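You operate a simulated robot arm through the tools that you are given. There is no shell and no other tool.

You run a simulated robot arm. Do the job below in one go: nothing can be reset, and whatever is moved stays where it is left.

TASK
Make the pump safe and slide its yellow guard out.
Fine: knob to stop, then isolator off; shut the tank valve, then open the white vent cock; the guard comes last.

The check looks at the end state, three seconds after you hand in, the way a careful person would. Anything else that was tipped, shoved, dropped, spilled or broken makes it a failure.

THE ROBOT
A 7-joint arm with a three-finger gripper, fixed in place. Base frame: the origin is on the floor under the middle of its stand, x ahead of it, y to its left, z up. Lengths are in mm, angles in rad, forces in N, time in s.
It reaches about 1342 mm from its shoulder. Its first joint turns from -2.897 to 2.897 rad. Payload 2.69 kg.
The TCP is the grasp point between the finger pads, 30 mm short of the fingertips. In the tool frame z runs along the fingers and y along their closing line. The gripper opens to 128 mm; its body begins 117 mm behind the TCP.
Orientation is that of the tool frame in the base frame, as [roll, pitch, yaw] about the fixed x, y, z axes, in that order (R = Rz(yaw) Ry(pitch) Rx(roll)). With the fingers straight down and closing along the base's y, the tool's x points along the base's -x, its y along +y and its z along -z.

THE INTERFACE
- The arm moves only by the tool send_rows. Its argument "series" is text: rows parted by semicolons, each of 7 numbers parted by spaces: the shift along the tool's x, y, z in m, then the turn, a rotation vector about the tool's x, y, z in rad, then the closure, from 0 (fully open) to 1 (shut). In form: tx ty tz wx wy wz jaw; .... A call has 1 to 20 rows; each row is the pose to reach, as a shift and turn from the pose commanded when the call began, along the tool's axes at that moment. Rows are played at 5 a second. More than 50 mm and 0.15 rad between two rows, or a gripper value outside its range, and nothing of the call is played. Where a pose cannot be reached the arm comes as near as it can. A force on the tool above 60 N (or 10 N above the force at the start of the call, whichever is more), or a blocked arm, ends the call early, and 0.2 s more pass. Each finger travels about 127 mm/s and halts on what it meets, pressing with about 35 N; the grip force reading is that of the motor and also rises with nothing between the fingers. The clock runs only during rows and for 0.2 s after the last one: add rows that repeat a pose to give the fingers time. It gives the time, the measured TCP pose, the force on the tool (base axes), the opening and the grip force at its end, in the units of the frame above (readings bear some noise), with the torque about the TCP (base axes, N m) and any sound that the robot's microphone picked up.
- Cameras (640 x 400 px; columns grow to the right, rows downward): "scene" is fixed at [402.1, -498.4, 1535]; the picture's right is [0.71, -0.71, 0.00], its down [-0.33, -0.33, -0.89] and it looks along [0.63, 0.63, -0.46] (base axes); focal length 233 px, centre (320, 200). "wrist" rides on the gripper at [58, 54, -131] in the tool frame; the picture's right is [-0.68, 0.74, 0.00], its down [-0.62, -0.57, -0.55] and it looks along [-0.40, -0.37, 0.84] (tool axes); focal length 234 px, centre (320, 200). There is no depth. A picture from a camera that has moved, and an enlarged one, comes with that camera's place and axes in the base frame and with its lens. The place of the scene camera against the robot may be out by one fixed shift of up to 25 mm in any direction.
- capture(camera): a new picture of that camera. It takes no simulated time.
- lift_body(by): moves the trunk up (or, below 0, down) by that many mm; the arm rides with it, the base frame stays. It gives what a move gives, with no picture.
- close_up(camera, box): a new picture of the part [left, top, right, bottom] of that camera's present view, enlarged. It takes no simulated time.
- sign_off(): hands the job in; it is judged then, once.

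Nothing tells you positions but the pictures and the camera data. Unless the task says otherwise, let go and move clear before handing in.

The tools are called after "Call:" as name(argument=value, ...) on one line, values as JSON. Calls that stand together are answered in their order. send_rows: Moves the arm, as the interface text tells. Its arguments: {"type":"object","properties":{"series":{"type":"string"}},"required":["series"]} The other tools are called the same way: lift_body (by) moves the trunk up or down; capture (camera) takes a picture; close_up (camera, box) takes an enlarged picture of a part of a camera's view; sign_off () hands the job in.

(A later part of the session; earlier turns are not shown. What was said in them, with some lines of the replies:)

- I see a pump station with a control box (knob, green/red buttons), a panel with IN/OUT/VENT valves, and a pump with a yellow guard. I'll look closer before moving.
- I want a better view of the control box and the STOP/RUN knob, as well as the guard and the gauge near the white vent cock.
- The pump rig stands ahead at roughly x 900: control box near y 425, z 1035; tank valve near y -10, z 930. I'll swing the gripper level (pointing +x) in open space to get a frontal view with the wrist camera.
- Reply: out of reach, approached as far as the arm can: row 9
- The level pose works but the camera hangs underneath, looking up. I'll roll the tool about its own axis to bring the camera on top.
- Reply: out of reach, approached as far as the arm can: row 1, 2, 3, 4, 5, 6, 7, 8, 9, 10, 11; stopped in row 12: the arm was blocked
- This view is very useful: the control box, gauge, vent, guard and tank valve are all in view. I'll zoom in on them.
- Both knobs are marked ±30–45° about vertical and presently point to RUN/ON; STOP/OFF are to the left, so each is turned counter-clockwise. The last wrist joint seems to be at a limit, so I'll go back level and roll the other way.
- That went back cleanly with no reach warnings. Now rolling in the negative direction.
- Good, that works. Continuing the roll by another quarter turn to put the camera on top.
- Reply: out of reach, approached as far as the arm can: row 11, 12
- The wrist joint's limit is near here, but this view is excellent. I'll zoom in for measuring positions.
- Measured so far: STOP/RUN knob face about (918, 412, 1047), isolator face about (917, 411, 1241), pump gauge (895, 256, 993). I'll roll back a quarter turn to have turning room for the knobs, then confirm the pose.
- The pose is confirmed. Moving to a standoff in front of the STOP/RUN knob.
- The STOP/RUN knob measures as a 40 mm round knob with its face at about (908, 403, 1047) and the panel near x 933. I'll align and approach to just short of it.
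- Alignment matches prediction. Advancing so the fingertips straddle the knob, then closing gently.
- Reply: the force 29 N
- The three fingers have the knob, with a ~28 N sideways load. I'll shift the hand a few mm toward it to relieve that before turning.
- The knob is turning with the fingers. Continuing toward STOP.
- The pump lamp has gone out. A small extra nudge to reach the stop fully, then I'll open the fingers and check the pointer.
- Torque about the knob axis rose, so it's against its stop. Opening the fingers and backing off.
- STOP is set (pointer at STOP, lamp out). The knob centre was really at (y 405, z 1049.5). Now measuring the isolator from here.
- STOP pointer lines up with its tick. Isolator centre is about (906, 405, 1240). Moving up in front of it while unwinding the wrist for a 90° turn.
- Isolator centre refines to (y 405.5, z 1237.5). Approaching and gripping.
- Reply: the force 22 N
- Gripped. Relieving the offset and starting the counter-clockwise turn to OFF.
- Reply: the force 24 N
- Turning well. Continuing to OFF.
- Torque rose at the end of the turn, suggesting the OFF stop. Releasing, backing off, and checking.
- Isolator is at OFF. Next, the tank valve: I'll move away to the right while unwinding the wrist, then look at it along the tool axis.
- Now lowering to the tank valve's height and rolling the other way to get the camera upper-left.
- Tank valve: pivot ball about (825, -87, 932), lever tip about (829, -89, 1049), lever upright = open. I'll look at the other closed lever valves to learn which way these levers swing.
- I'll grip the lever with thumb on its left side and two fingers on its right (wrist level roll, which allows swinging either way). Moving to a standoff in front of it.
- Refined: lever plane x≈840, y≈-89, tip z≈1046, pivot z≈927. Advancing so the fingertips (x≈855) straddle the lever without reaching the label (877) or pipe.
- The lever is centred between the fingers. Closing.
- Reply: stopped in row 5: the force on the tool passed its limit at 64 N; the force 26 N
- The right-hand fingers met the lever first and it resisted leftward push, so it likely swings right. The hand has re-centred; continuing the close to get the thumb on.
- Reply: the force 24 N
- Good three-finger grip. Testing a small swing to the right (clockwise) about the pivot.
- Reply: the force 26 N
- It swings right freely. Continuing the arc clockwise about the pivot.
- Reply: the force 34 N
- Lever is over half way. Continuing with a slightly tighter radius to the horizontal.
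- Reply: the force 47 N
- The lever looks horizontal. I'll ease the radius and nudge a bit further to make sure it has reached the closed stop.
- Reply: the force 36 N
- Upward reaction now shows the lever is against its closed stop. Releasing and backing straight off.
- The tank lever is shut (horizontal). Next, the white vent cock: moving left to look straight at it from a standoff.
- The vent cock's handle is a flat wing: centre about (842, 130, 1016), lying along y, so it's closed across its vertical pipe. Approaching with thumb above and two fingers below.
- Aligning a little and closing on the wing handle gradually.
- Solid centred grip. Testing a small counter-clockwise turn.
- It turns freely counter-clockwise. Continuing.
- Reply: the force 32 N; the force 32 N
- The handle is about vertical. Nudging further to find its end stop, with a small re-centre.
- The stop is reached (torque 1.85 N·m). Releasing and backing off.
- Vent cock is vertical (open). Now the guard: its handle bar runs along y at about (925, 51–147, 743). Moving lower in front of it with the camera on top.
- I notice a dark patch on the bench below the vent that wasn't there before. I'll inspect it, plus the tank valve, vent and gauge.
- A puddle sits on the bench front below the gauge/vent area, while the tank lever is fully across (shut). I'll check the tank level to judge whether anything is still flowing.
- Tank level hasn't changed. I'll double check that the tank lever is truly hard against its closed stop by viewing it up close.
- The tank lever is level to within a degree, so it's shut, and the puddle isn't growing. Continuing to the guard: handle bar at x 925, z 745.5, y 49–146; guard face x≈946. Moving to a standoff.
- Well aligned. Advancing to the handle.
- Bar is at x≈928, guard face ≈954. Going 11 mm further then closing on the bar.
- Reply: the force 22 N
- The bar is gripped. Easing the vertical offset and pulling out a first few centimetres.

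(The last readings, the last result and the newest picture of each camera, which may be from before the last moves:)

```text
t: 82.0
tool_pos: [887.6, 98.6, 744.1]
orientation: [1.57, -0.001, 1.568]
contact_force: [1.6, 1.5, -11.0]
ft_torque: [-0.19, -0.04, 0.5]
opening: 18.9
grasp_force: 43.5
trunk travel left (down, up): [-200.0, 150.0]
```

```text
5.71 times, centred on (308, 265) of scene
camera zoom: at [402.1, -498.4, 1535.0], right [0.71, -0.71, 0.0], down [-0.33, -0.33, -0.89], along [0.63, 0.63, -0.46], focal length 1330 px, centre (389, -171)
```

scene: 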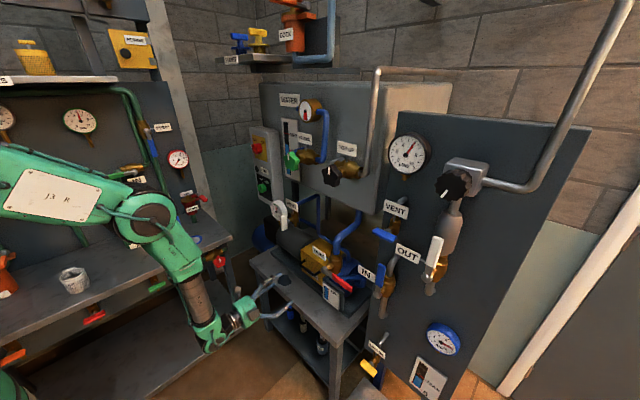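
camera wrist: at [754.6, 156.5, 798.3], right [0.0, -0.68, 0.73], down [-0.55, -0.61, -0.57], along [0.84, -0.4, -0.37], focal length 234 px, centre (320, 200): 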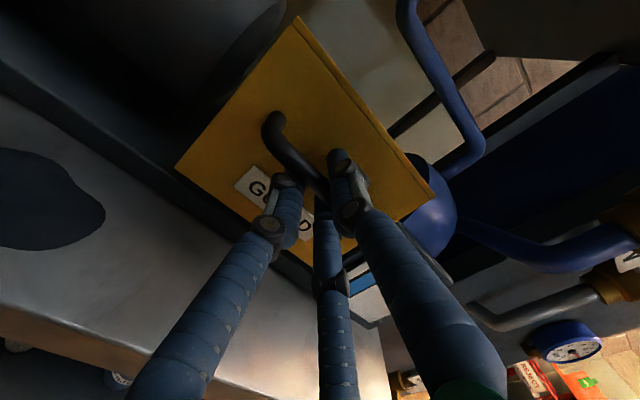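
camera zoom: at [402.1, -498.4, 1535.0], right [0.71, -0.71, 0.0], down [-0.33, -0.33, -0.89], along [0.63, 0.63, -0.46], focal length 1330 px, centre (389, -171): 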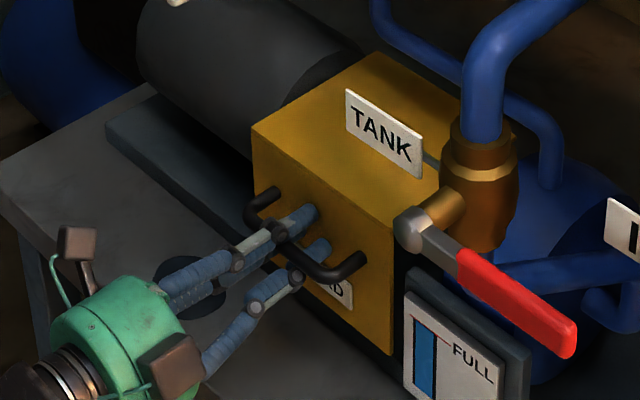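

The guard slides out smoothly. Continuing to pull while watching the forces.

Call:
send_rows(series="0 -0.001 -0.010 0 0 0 0.95;0 -0.0015 -0.020 0 0 0 0.95;0 -0.0015 -0.030 0 0 0 0.95;0 -0.0015 -0.040 0 0 0 0.95;0 -0.0015 -0.050 0 0 0 0.95;0 -0.0015 -0.060 0 0 0 0.95")

Call:
close_up(camera="scene", box=[252, 230, 364, 300])

```text
t: 83.3
tool_pos: [826.2, 98.0, 745.2]
orientation: [1.568, -0.003, 1.571]
contact_force: [2.3, -3.0, 17.8]
ft_torque: [-0.13, 0.07, 0.08]
opening: 18.7
grasp_force: 43.8
trunk travel left (down, up): [-200.0, 150.0]
```

```text
5.71 times, centred on (308, 265) of scene
camera zoom: at [402.1, -498.4, 1535.0], right [0.71, -0.71, 0.0], down [-0.33, -0.33, -0.89], along [0.63, 0.63, -0.46], focal length 1330 px, centre (389, -171)
```

zoom: 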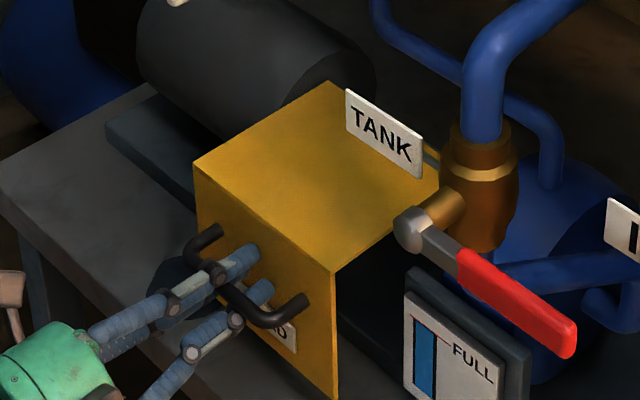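

Call:
send_rows(series="0 0.001 -0.010 0 0 0 0.95;0 0.002 -0.020 0 0 0 0.95;0 0.0025 -0.030 0 0 0 0.95;0 0.0025 -0.040 0 0 0 0.95;0 0.0025 -0.050 0 0 0 0.95")

Call:
capture(camera="scene")

Call:
close_up(camera="scene", box=[242, 230, 370, 310])

Call:
capture(camera="wrist")

```text
t: 84.5
tool_pos: [774.9, 97.2, 744.2]
orientation: [1.574, -0.003, 1.568]
contact_force: [21.9, -6.9, -4.0]
ft_torque: [-0.01, 0.23, -0.26]
opening: 20.4
grasp_force: 44.4
trunk travel left (down, up): [-200.0, 150.0]
```

```text
taken
```

scene: 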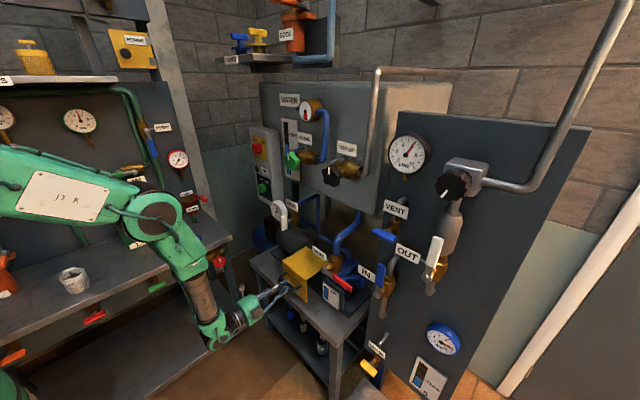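

```text
5.00 times, centred on (306, 270) of scene
camera zoom: at [402.1, -498.4, 1535.0], right [0.71, -0.71, 0.0], down [-0.33, -0.33, -0.89], along [0.63, 0.63, -0.46], focal length 1164 px, centre (390, -150)
```

zoom: 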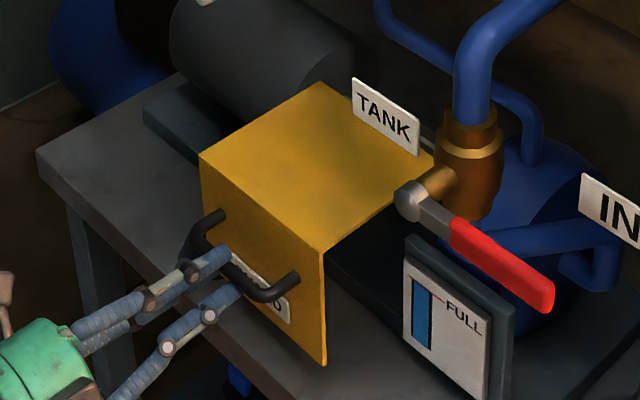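

```text
taken
camera wrist: at [644.7, 156.0, 798.5], right [0.0, -0.68, 0.73], down [-0.55, -0.61, -0.57], along [0.83, -0.4, -0.37], focal length 234 px, centre (320, 200)
```

wrist: 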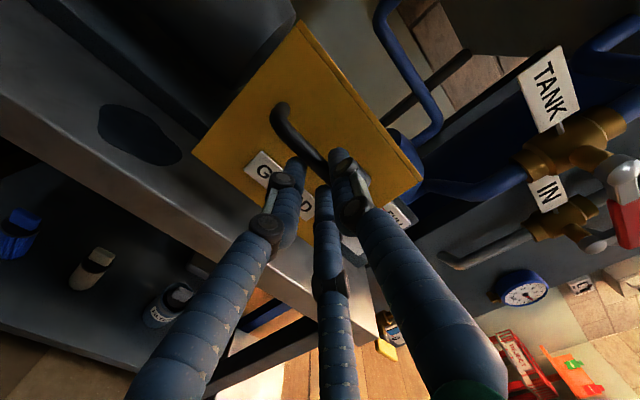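

Pull force has risen to 22 N and the bar slipped slightly in the fingers; probably the end of travel. A small further pull to check.

Call:
send_rows(series="0 0 -0.003 0 0 0 0.97;0 0 -0.006 0 0 0 0.97;0 0 -0.006 0 0 0 0.97")

Call:
close_up(camera="scene", box=[242, 230, 370, 310])

Call:
capture(camera="wrist")

```text
t: 85.3
tool_pos: [767.8, 98.2, 747.2]
orientation: [1.569, -0.004, 1.572]
contact_force: [-0.9, 0.3, 0.6]
ft_torque: [-0.03, 0.08, -0.04]
opening: 3.6
grasp_force: 0.1
trunk travel left (down, up): [-200.0, 150.0]
```

```text
5.00 times, centred on (306, 270) of scene
camera zoom: at [402.1, -498.4, 1535.0], right [0.71, -0.71, 0.0], down [-0.33, -0.33, -0.89], along [0.63, 0.63, -0.46], focal length 1164 px, centre (390, -150)
```

zoom: 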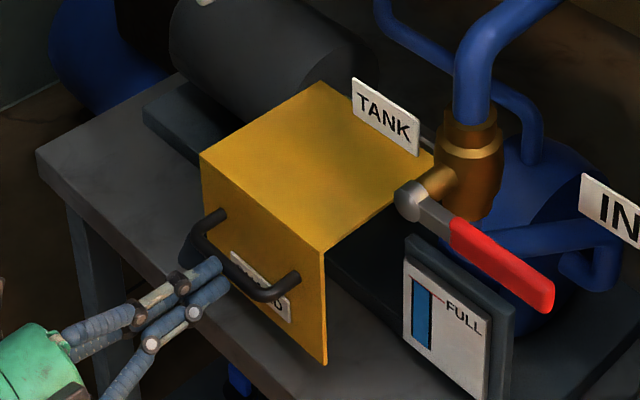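

```text
taken
camera wrist: at [636.7, 156.4, 799.5], right [0.0, -0.68, 0.74], down [-0.55, -0.61, -0.57], along [0.84, -0.4, -0.37], focal length 234 px, centre (320, 200)
```

wrist: 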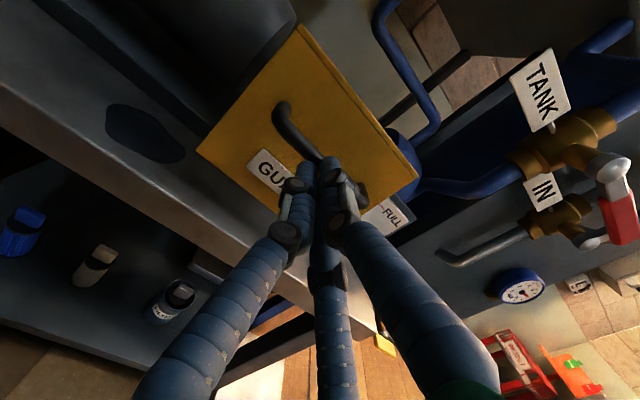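

The fingers slid off the bar while the guard stayed put, roughly 120 mm out. I'll re-open, look at where it stands, and re-grip for one more firm pull to confirm it's at its end of travel.

Call:
send_rows(series="0 0 -0.01 0 0 0 0.8;0 0 -0.02 0 0 0 0.5;0 0 -0.03 0 0 0 0.2;0 0 -0.04 0 0 0 0;0 0 -0.04 0 0 0 0")

Call:
capture(camera="wrist")

Call:
close_up(camera="wrist", box=[180, 0, 440, 200])

Call:
close_up(camera="scene", box=[270, 235, 350, 285])

```text
t: 86.5
tool_pos: [728.6, 98.3, 746.5]
orientation: [1.57, -0.002, 1.572]
contact_force: [0.0, -1.0, 0.3]
ft_torque: [0.01, -0.01, 0.02]
opening: 127.9
grasp_force: 0.0
trunk travel left (down, up): [-200.0, 150.0]
```

```text
taken
camera wrist: at [597.9, 156.6, 799.4], right [0.0, -0.68, 0.73], down [-0.55, -0.61, -0.57], along [0.84, -0.4, -0.37], focal length 234 px, centre (320, 200)
```

wrist: 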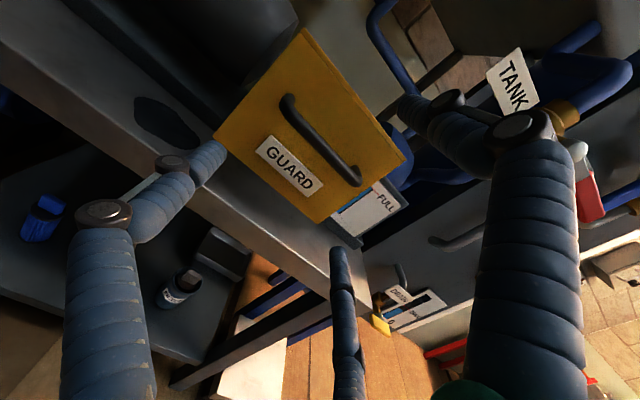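

```text
2.00 times, centred on (310, 100) of wrist
camera zoom: at [597.9, 156.6, 799.4], right [0.0, -0.68, 0.73], down [-0.55, -0.61, -0.57], along [0.84, -0.4, -0.37], focal length 468 px, centre (340, 400)
```

zoom: 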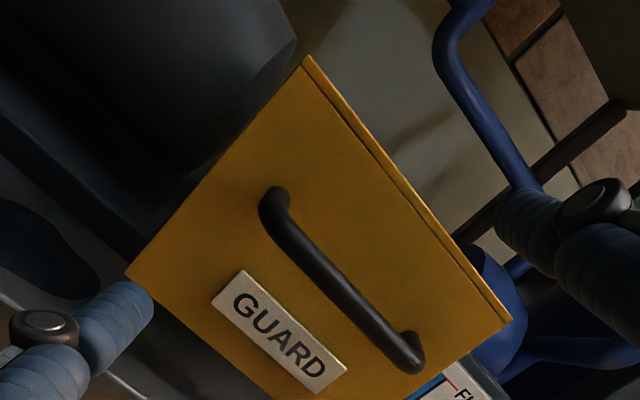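

```text
8.00 times, centred on (310, 260) of scene
camera zoom: at [402.1, -498.4, 1535.0], right [0.71, -0.71, 0.0], down [-0.33, -0.33, -0.89], along [0.63, 0.63, -0.46], focal length 1862 px, centre (400, -280)
```

zoom: 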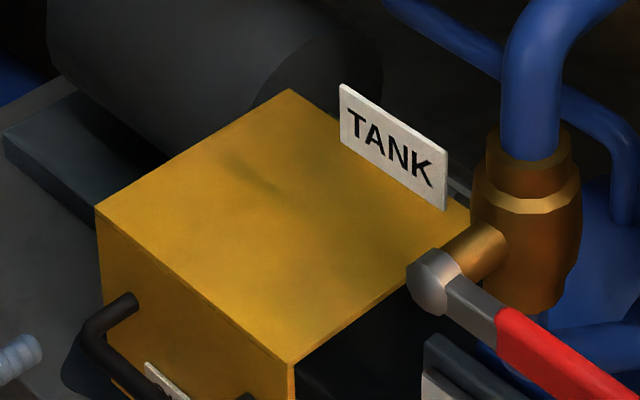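

The guard is about 115 mm out. Re-gripping the bar for one confirming pull.

Call:
send_rows(series="0 -0.001 0.030 0 0 0 0;0 -0.001 0.055 0 0 0 0;0 -0.001 0.069 0 0 0 0;0 -0.001 0.069 0 0 0 0.4;0 -0.001 0.069 0 0 0 0.65;0 -0.001 0.069 0 0 0 0.8;0 -0.001 0.069 0 0 0 0.88;0 -0.001 0.069 0 0 0 0.95;0 -0.001 0.069 0 0 0 0.95")

Call:
capture(camera="wrist")

```text
t: 88.5
tool_pos: [798.6, 98.9, 746.2]
orientation: [1.569, -0.001, 1.57]
contact_force: [0.7, -1.6, 3.2]
ft_torque: [-0.13, 0.0, -0.06]
opening: 19.2
grasp_force: 44.6
trunk travel left (down, up): [-200.0, 150.0]
```

```text
taken
camera wrist: at [667.9, 156.5, 798.2], right [0.0, -0.68, 0.73], down [-0.55, -0.61, -0.57], along [0.84, -0.4, -0.37], focal length 234 px, centre (320, 200)
```

wrist: 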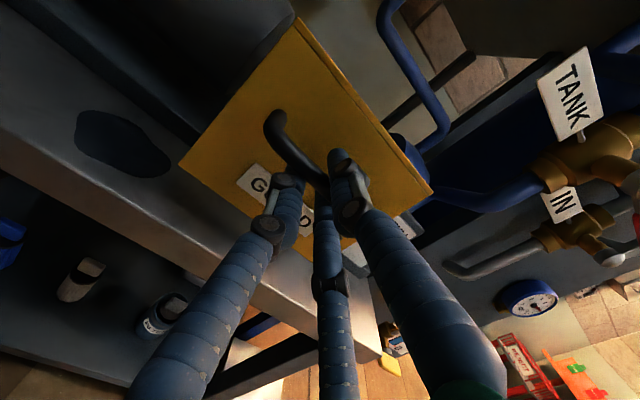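

Good centred grip. Pulling gently a few millimetres to test for the end stop.

Call:
send_rows(series="0 0 -0.002 0 0 0 0.97;0 0 -0.004 0 0 0 0.97;0 0 -0.006 0 0 0 0.97;0 0 -0.006 0 0 0 0.97")

Call:
capture(camera="wrist")

Call:
close_up(camera="scene", box=[242, 230, 370, 310])

```text
t: 89.5
tool_pos: [795.3, 99.0, 746.7]
orientation: [1.568, -0.003, 1.571]
contact_force: [37.5, -1.4, -5.2]
ft_torque: [-0.14, 0.19, -0.08]
opening: 19.1
grasp_force: 44.4
trunk travel left (down, up): [-200.0, 150.0]
```

```text
taken
camera wrist: at [663.5, 156.6, 798.2], right [0.0, -0.68, 0.73], down [-0.55, -0.61, -0.57], along [0.84, -0.4, -0.37], focal length 234 px, centre (320, 200)
```

wrist: 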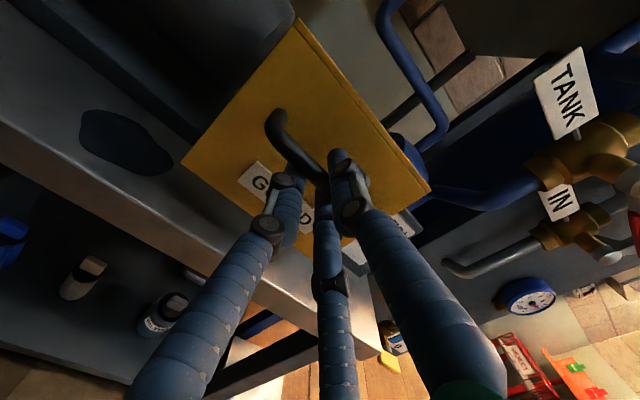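

```text
5.00 times, centred on (306, 270) of scene
camera zoom: at [402.1, -498.4, 1535.0], right [0.71, -0.71, 0.0], down [-0.33, -0.33, -0.89], along [0.63, 0.63, -0.46], focal length 1164 px, centre (390, -150)
```

zoom: 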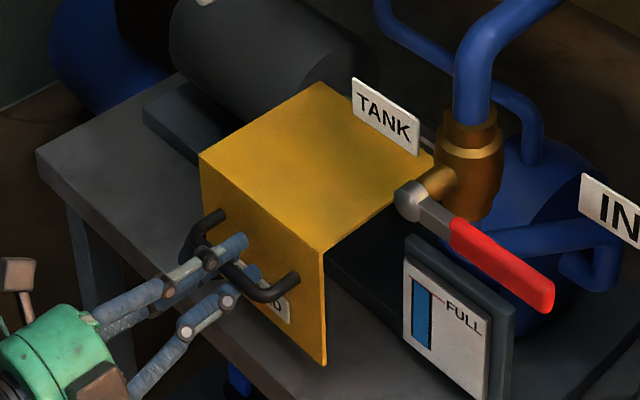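

A firm stop at 37 N: the guard is at the end of its travel. Releasing and backing away clear.

Call:
send_rows(series="0 0 0.003 0 0 0 0.95;0 0 0.003 0 0 0 0.7;0 0 0.003 0 0 0 0.3;0 0 0.003 0 0 0 0;0 0 0.003 0 0 0 0;0 0 -0.03 0 0 0 0;0 0 -0.07 0 0 0 0;0 0 -0.11 0 0 0 0;0 0 -0.15 0 0 0 0")

Call:
capture(camera="wrist")

Call:
capture(camera="scene")

```text
t: 91.5
tool_pos: [640.9, 98.0, 744.9]
orientation: [1.568, -0.002, 1.57]
contact_force: [0.7, 0.4, 0.1]
ft_torque: [-0.02, 0.01, 0.02]
opening: 128.1
grasp_force: 0.0
trunk travel left (down, up): [-200.0, 150.0]
```

```text
taken
camera wrist: at [511.1, 156.8, 797.0], right [0.0, -0.68, 0.73], down [-0.55, -0.61, -0.57], along [0.84, -0.4, -0.37], focal length 234 px, centre (320, 200)
```

wrist: 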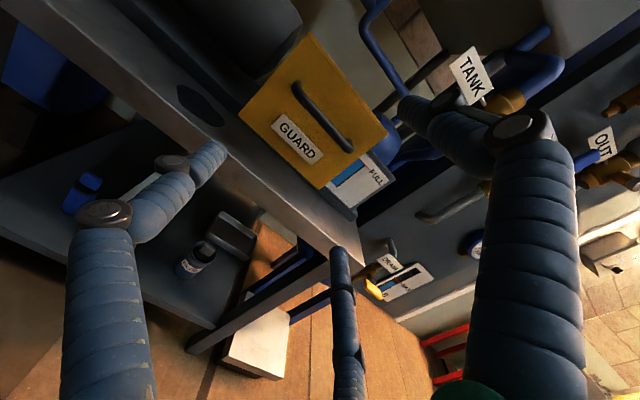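

```text
taken
```

scene: 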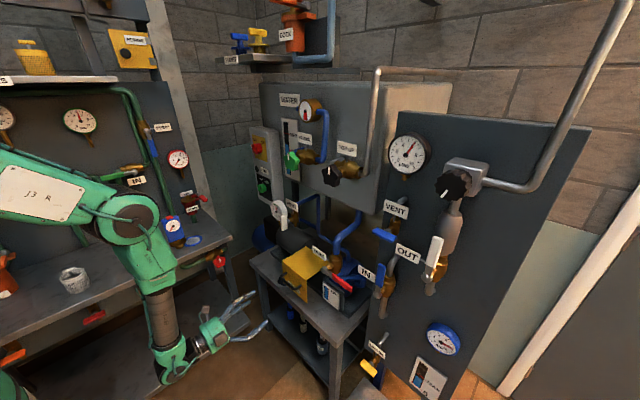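

Final checks of every control, the gauge, and the puddle.

Call:
close_up(camera="scene", box=[240, 130, 320, 230])

Call:
close_up(camera="scene", box=[255, 195, 319, 235])

Call:
close_up(camera="scene", box=[250, 235, 378, 315])

Call:
close_up(camera="scene", box=[130, 180, 250, 300])

Call:
close_up(camera="wrist", box=[150, 40, 278, 120])

```text
4.00 times, centred on (280, 180) of scene
camera zoom: at [402.1, -498.4, 1535.0], right [0.71, -0.71, 0.0], down [-0.33, -0.33, -0.89], along [0.63, 0.63, -0.46], focal length 931 px, centre (480, 280)
```

zoom: 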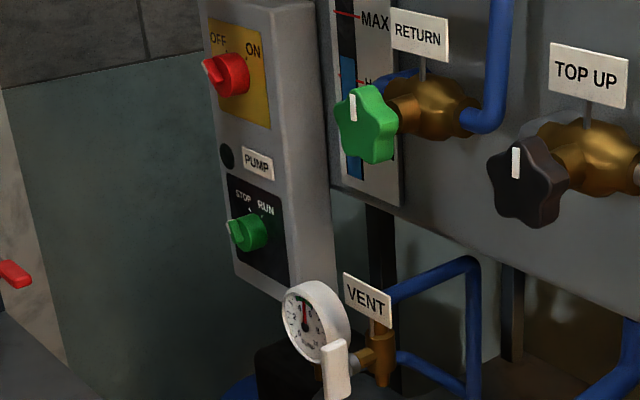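

```text
10.00 times, centred on (287, 215) of scene
camera zoom: at [402.1, -498.4, 1535.0], right [0.71, -0.71, 0.0], down [-0.33, -0.33, -0.89], along [0.63, 0.63, -0.46], focal length 2328 px, centre (650, 50)
```

zoom: 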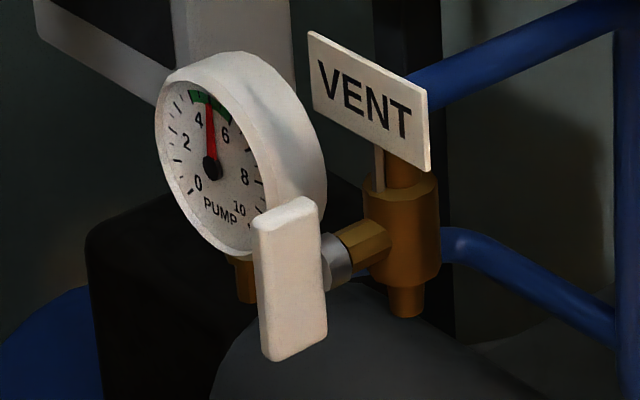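

```text
5.00 times, centred on (314, 275) of scene
camera zoom: at [402.1, -498.4, 1535.0], right [0.71, -0.71, 0.0], down [-0.33, -0.33, -0.89], along [0.63, 0.63, -0.46], focal length 1164 px, centre (350, -175)
```

zoom: 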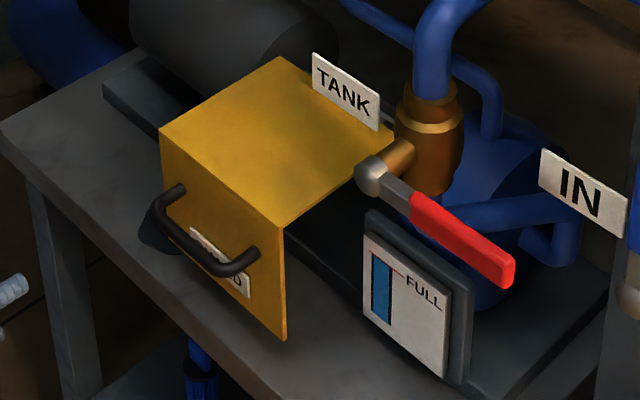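

```text
3.33 times, centred on (190, 240) of scene
camera zoom: at [402.1, -498.4, 1535.0], right [0.71, -0.71, 0.0], down [-0.33, -0.33, -0.89], along [0.63, 0.63, -0.46], focal length 776 px, centre (753, 67)
```

zoom: 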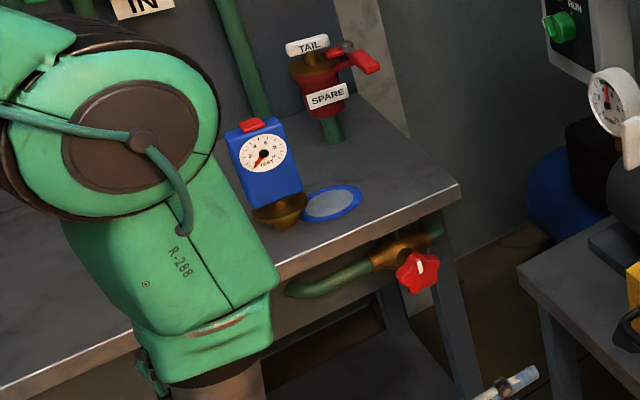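

```text
5.00 times, centred on (214, 80) of wrist
camera zoom: at [511.1, 156.8, 797.0], right [0.0, -0.68, 0.73], down [-0.55, -0.61, -0.57], along [0.84, -0.4, -0.37], focal length 1171 px, centre (850, 800)
```

zoom: 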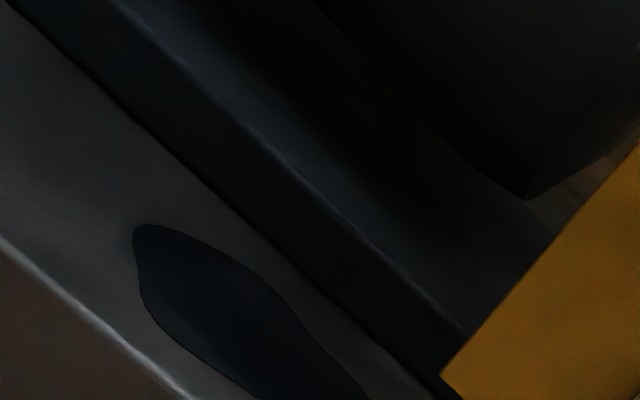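

I see every control in its final position: knob at STOP with the pump lamp out, isolator at OFF, tank lever fully across, and the white vent cock vertical. The guard is out against its end stop, and the gripper is open and clear. A small patch of water appeared on the bench after the vent was opened, but it hasn't grown and the tank level hasn't moved. The pump gauge still reads about 5, as it has since the start. I'm handing the job in.

Call:
sign_off()

```text
The job is handed in.
```

I set all the controls in the order you gave and slid the guard out, but two things look off: there is a puddle on the bench, and the pump gauge still shows pressure.

| Step | End state |
|---|---|
| Knob | At STOP; the pump lamp went out |
| Isolator | At OFF |
| Tank valve | Shut; lever is level, across the pipe |
| White vent cock | Open; handle is vertical, in line with its pipe |
| Yellow guard | Slid out about 115 mm and against its end stop (a firm pull did not move it further) |

- **Puddle:** a small dark patch, which I take to be water, appeared on the front of the bench around the time I opened the vent cock. It was not there before. It did not grow over the next 20 seconds, and the tank level did not drop when I checked it. I don't know whether this is normal discharge from venting or will count as a spill.
- **Pump gauge:** it still reads about 5. It has not moved since the start, even with the pump stopped and the vent open. It may not be a live gauge, so don't take it as proof that the pressure is gone.

I saw nothing else knocked or moved. The gripper is open and clear of the guard.
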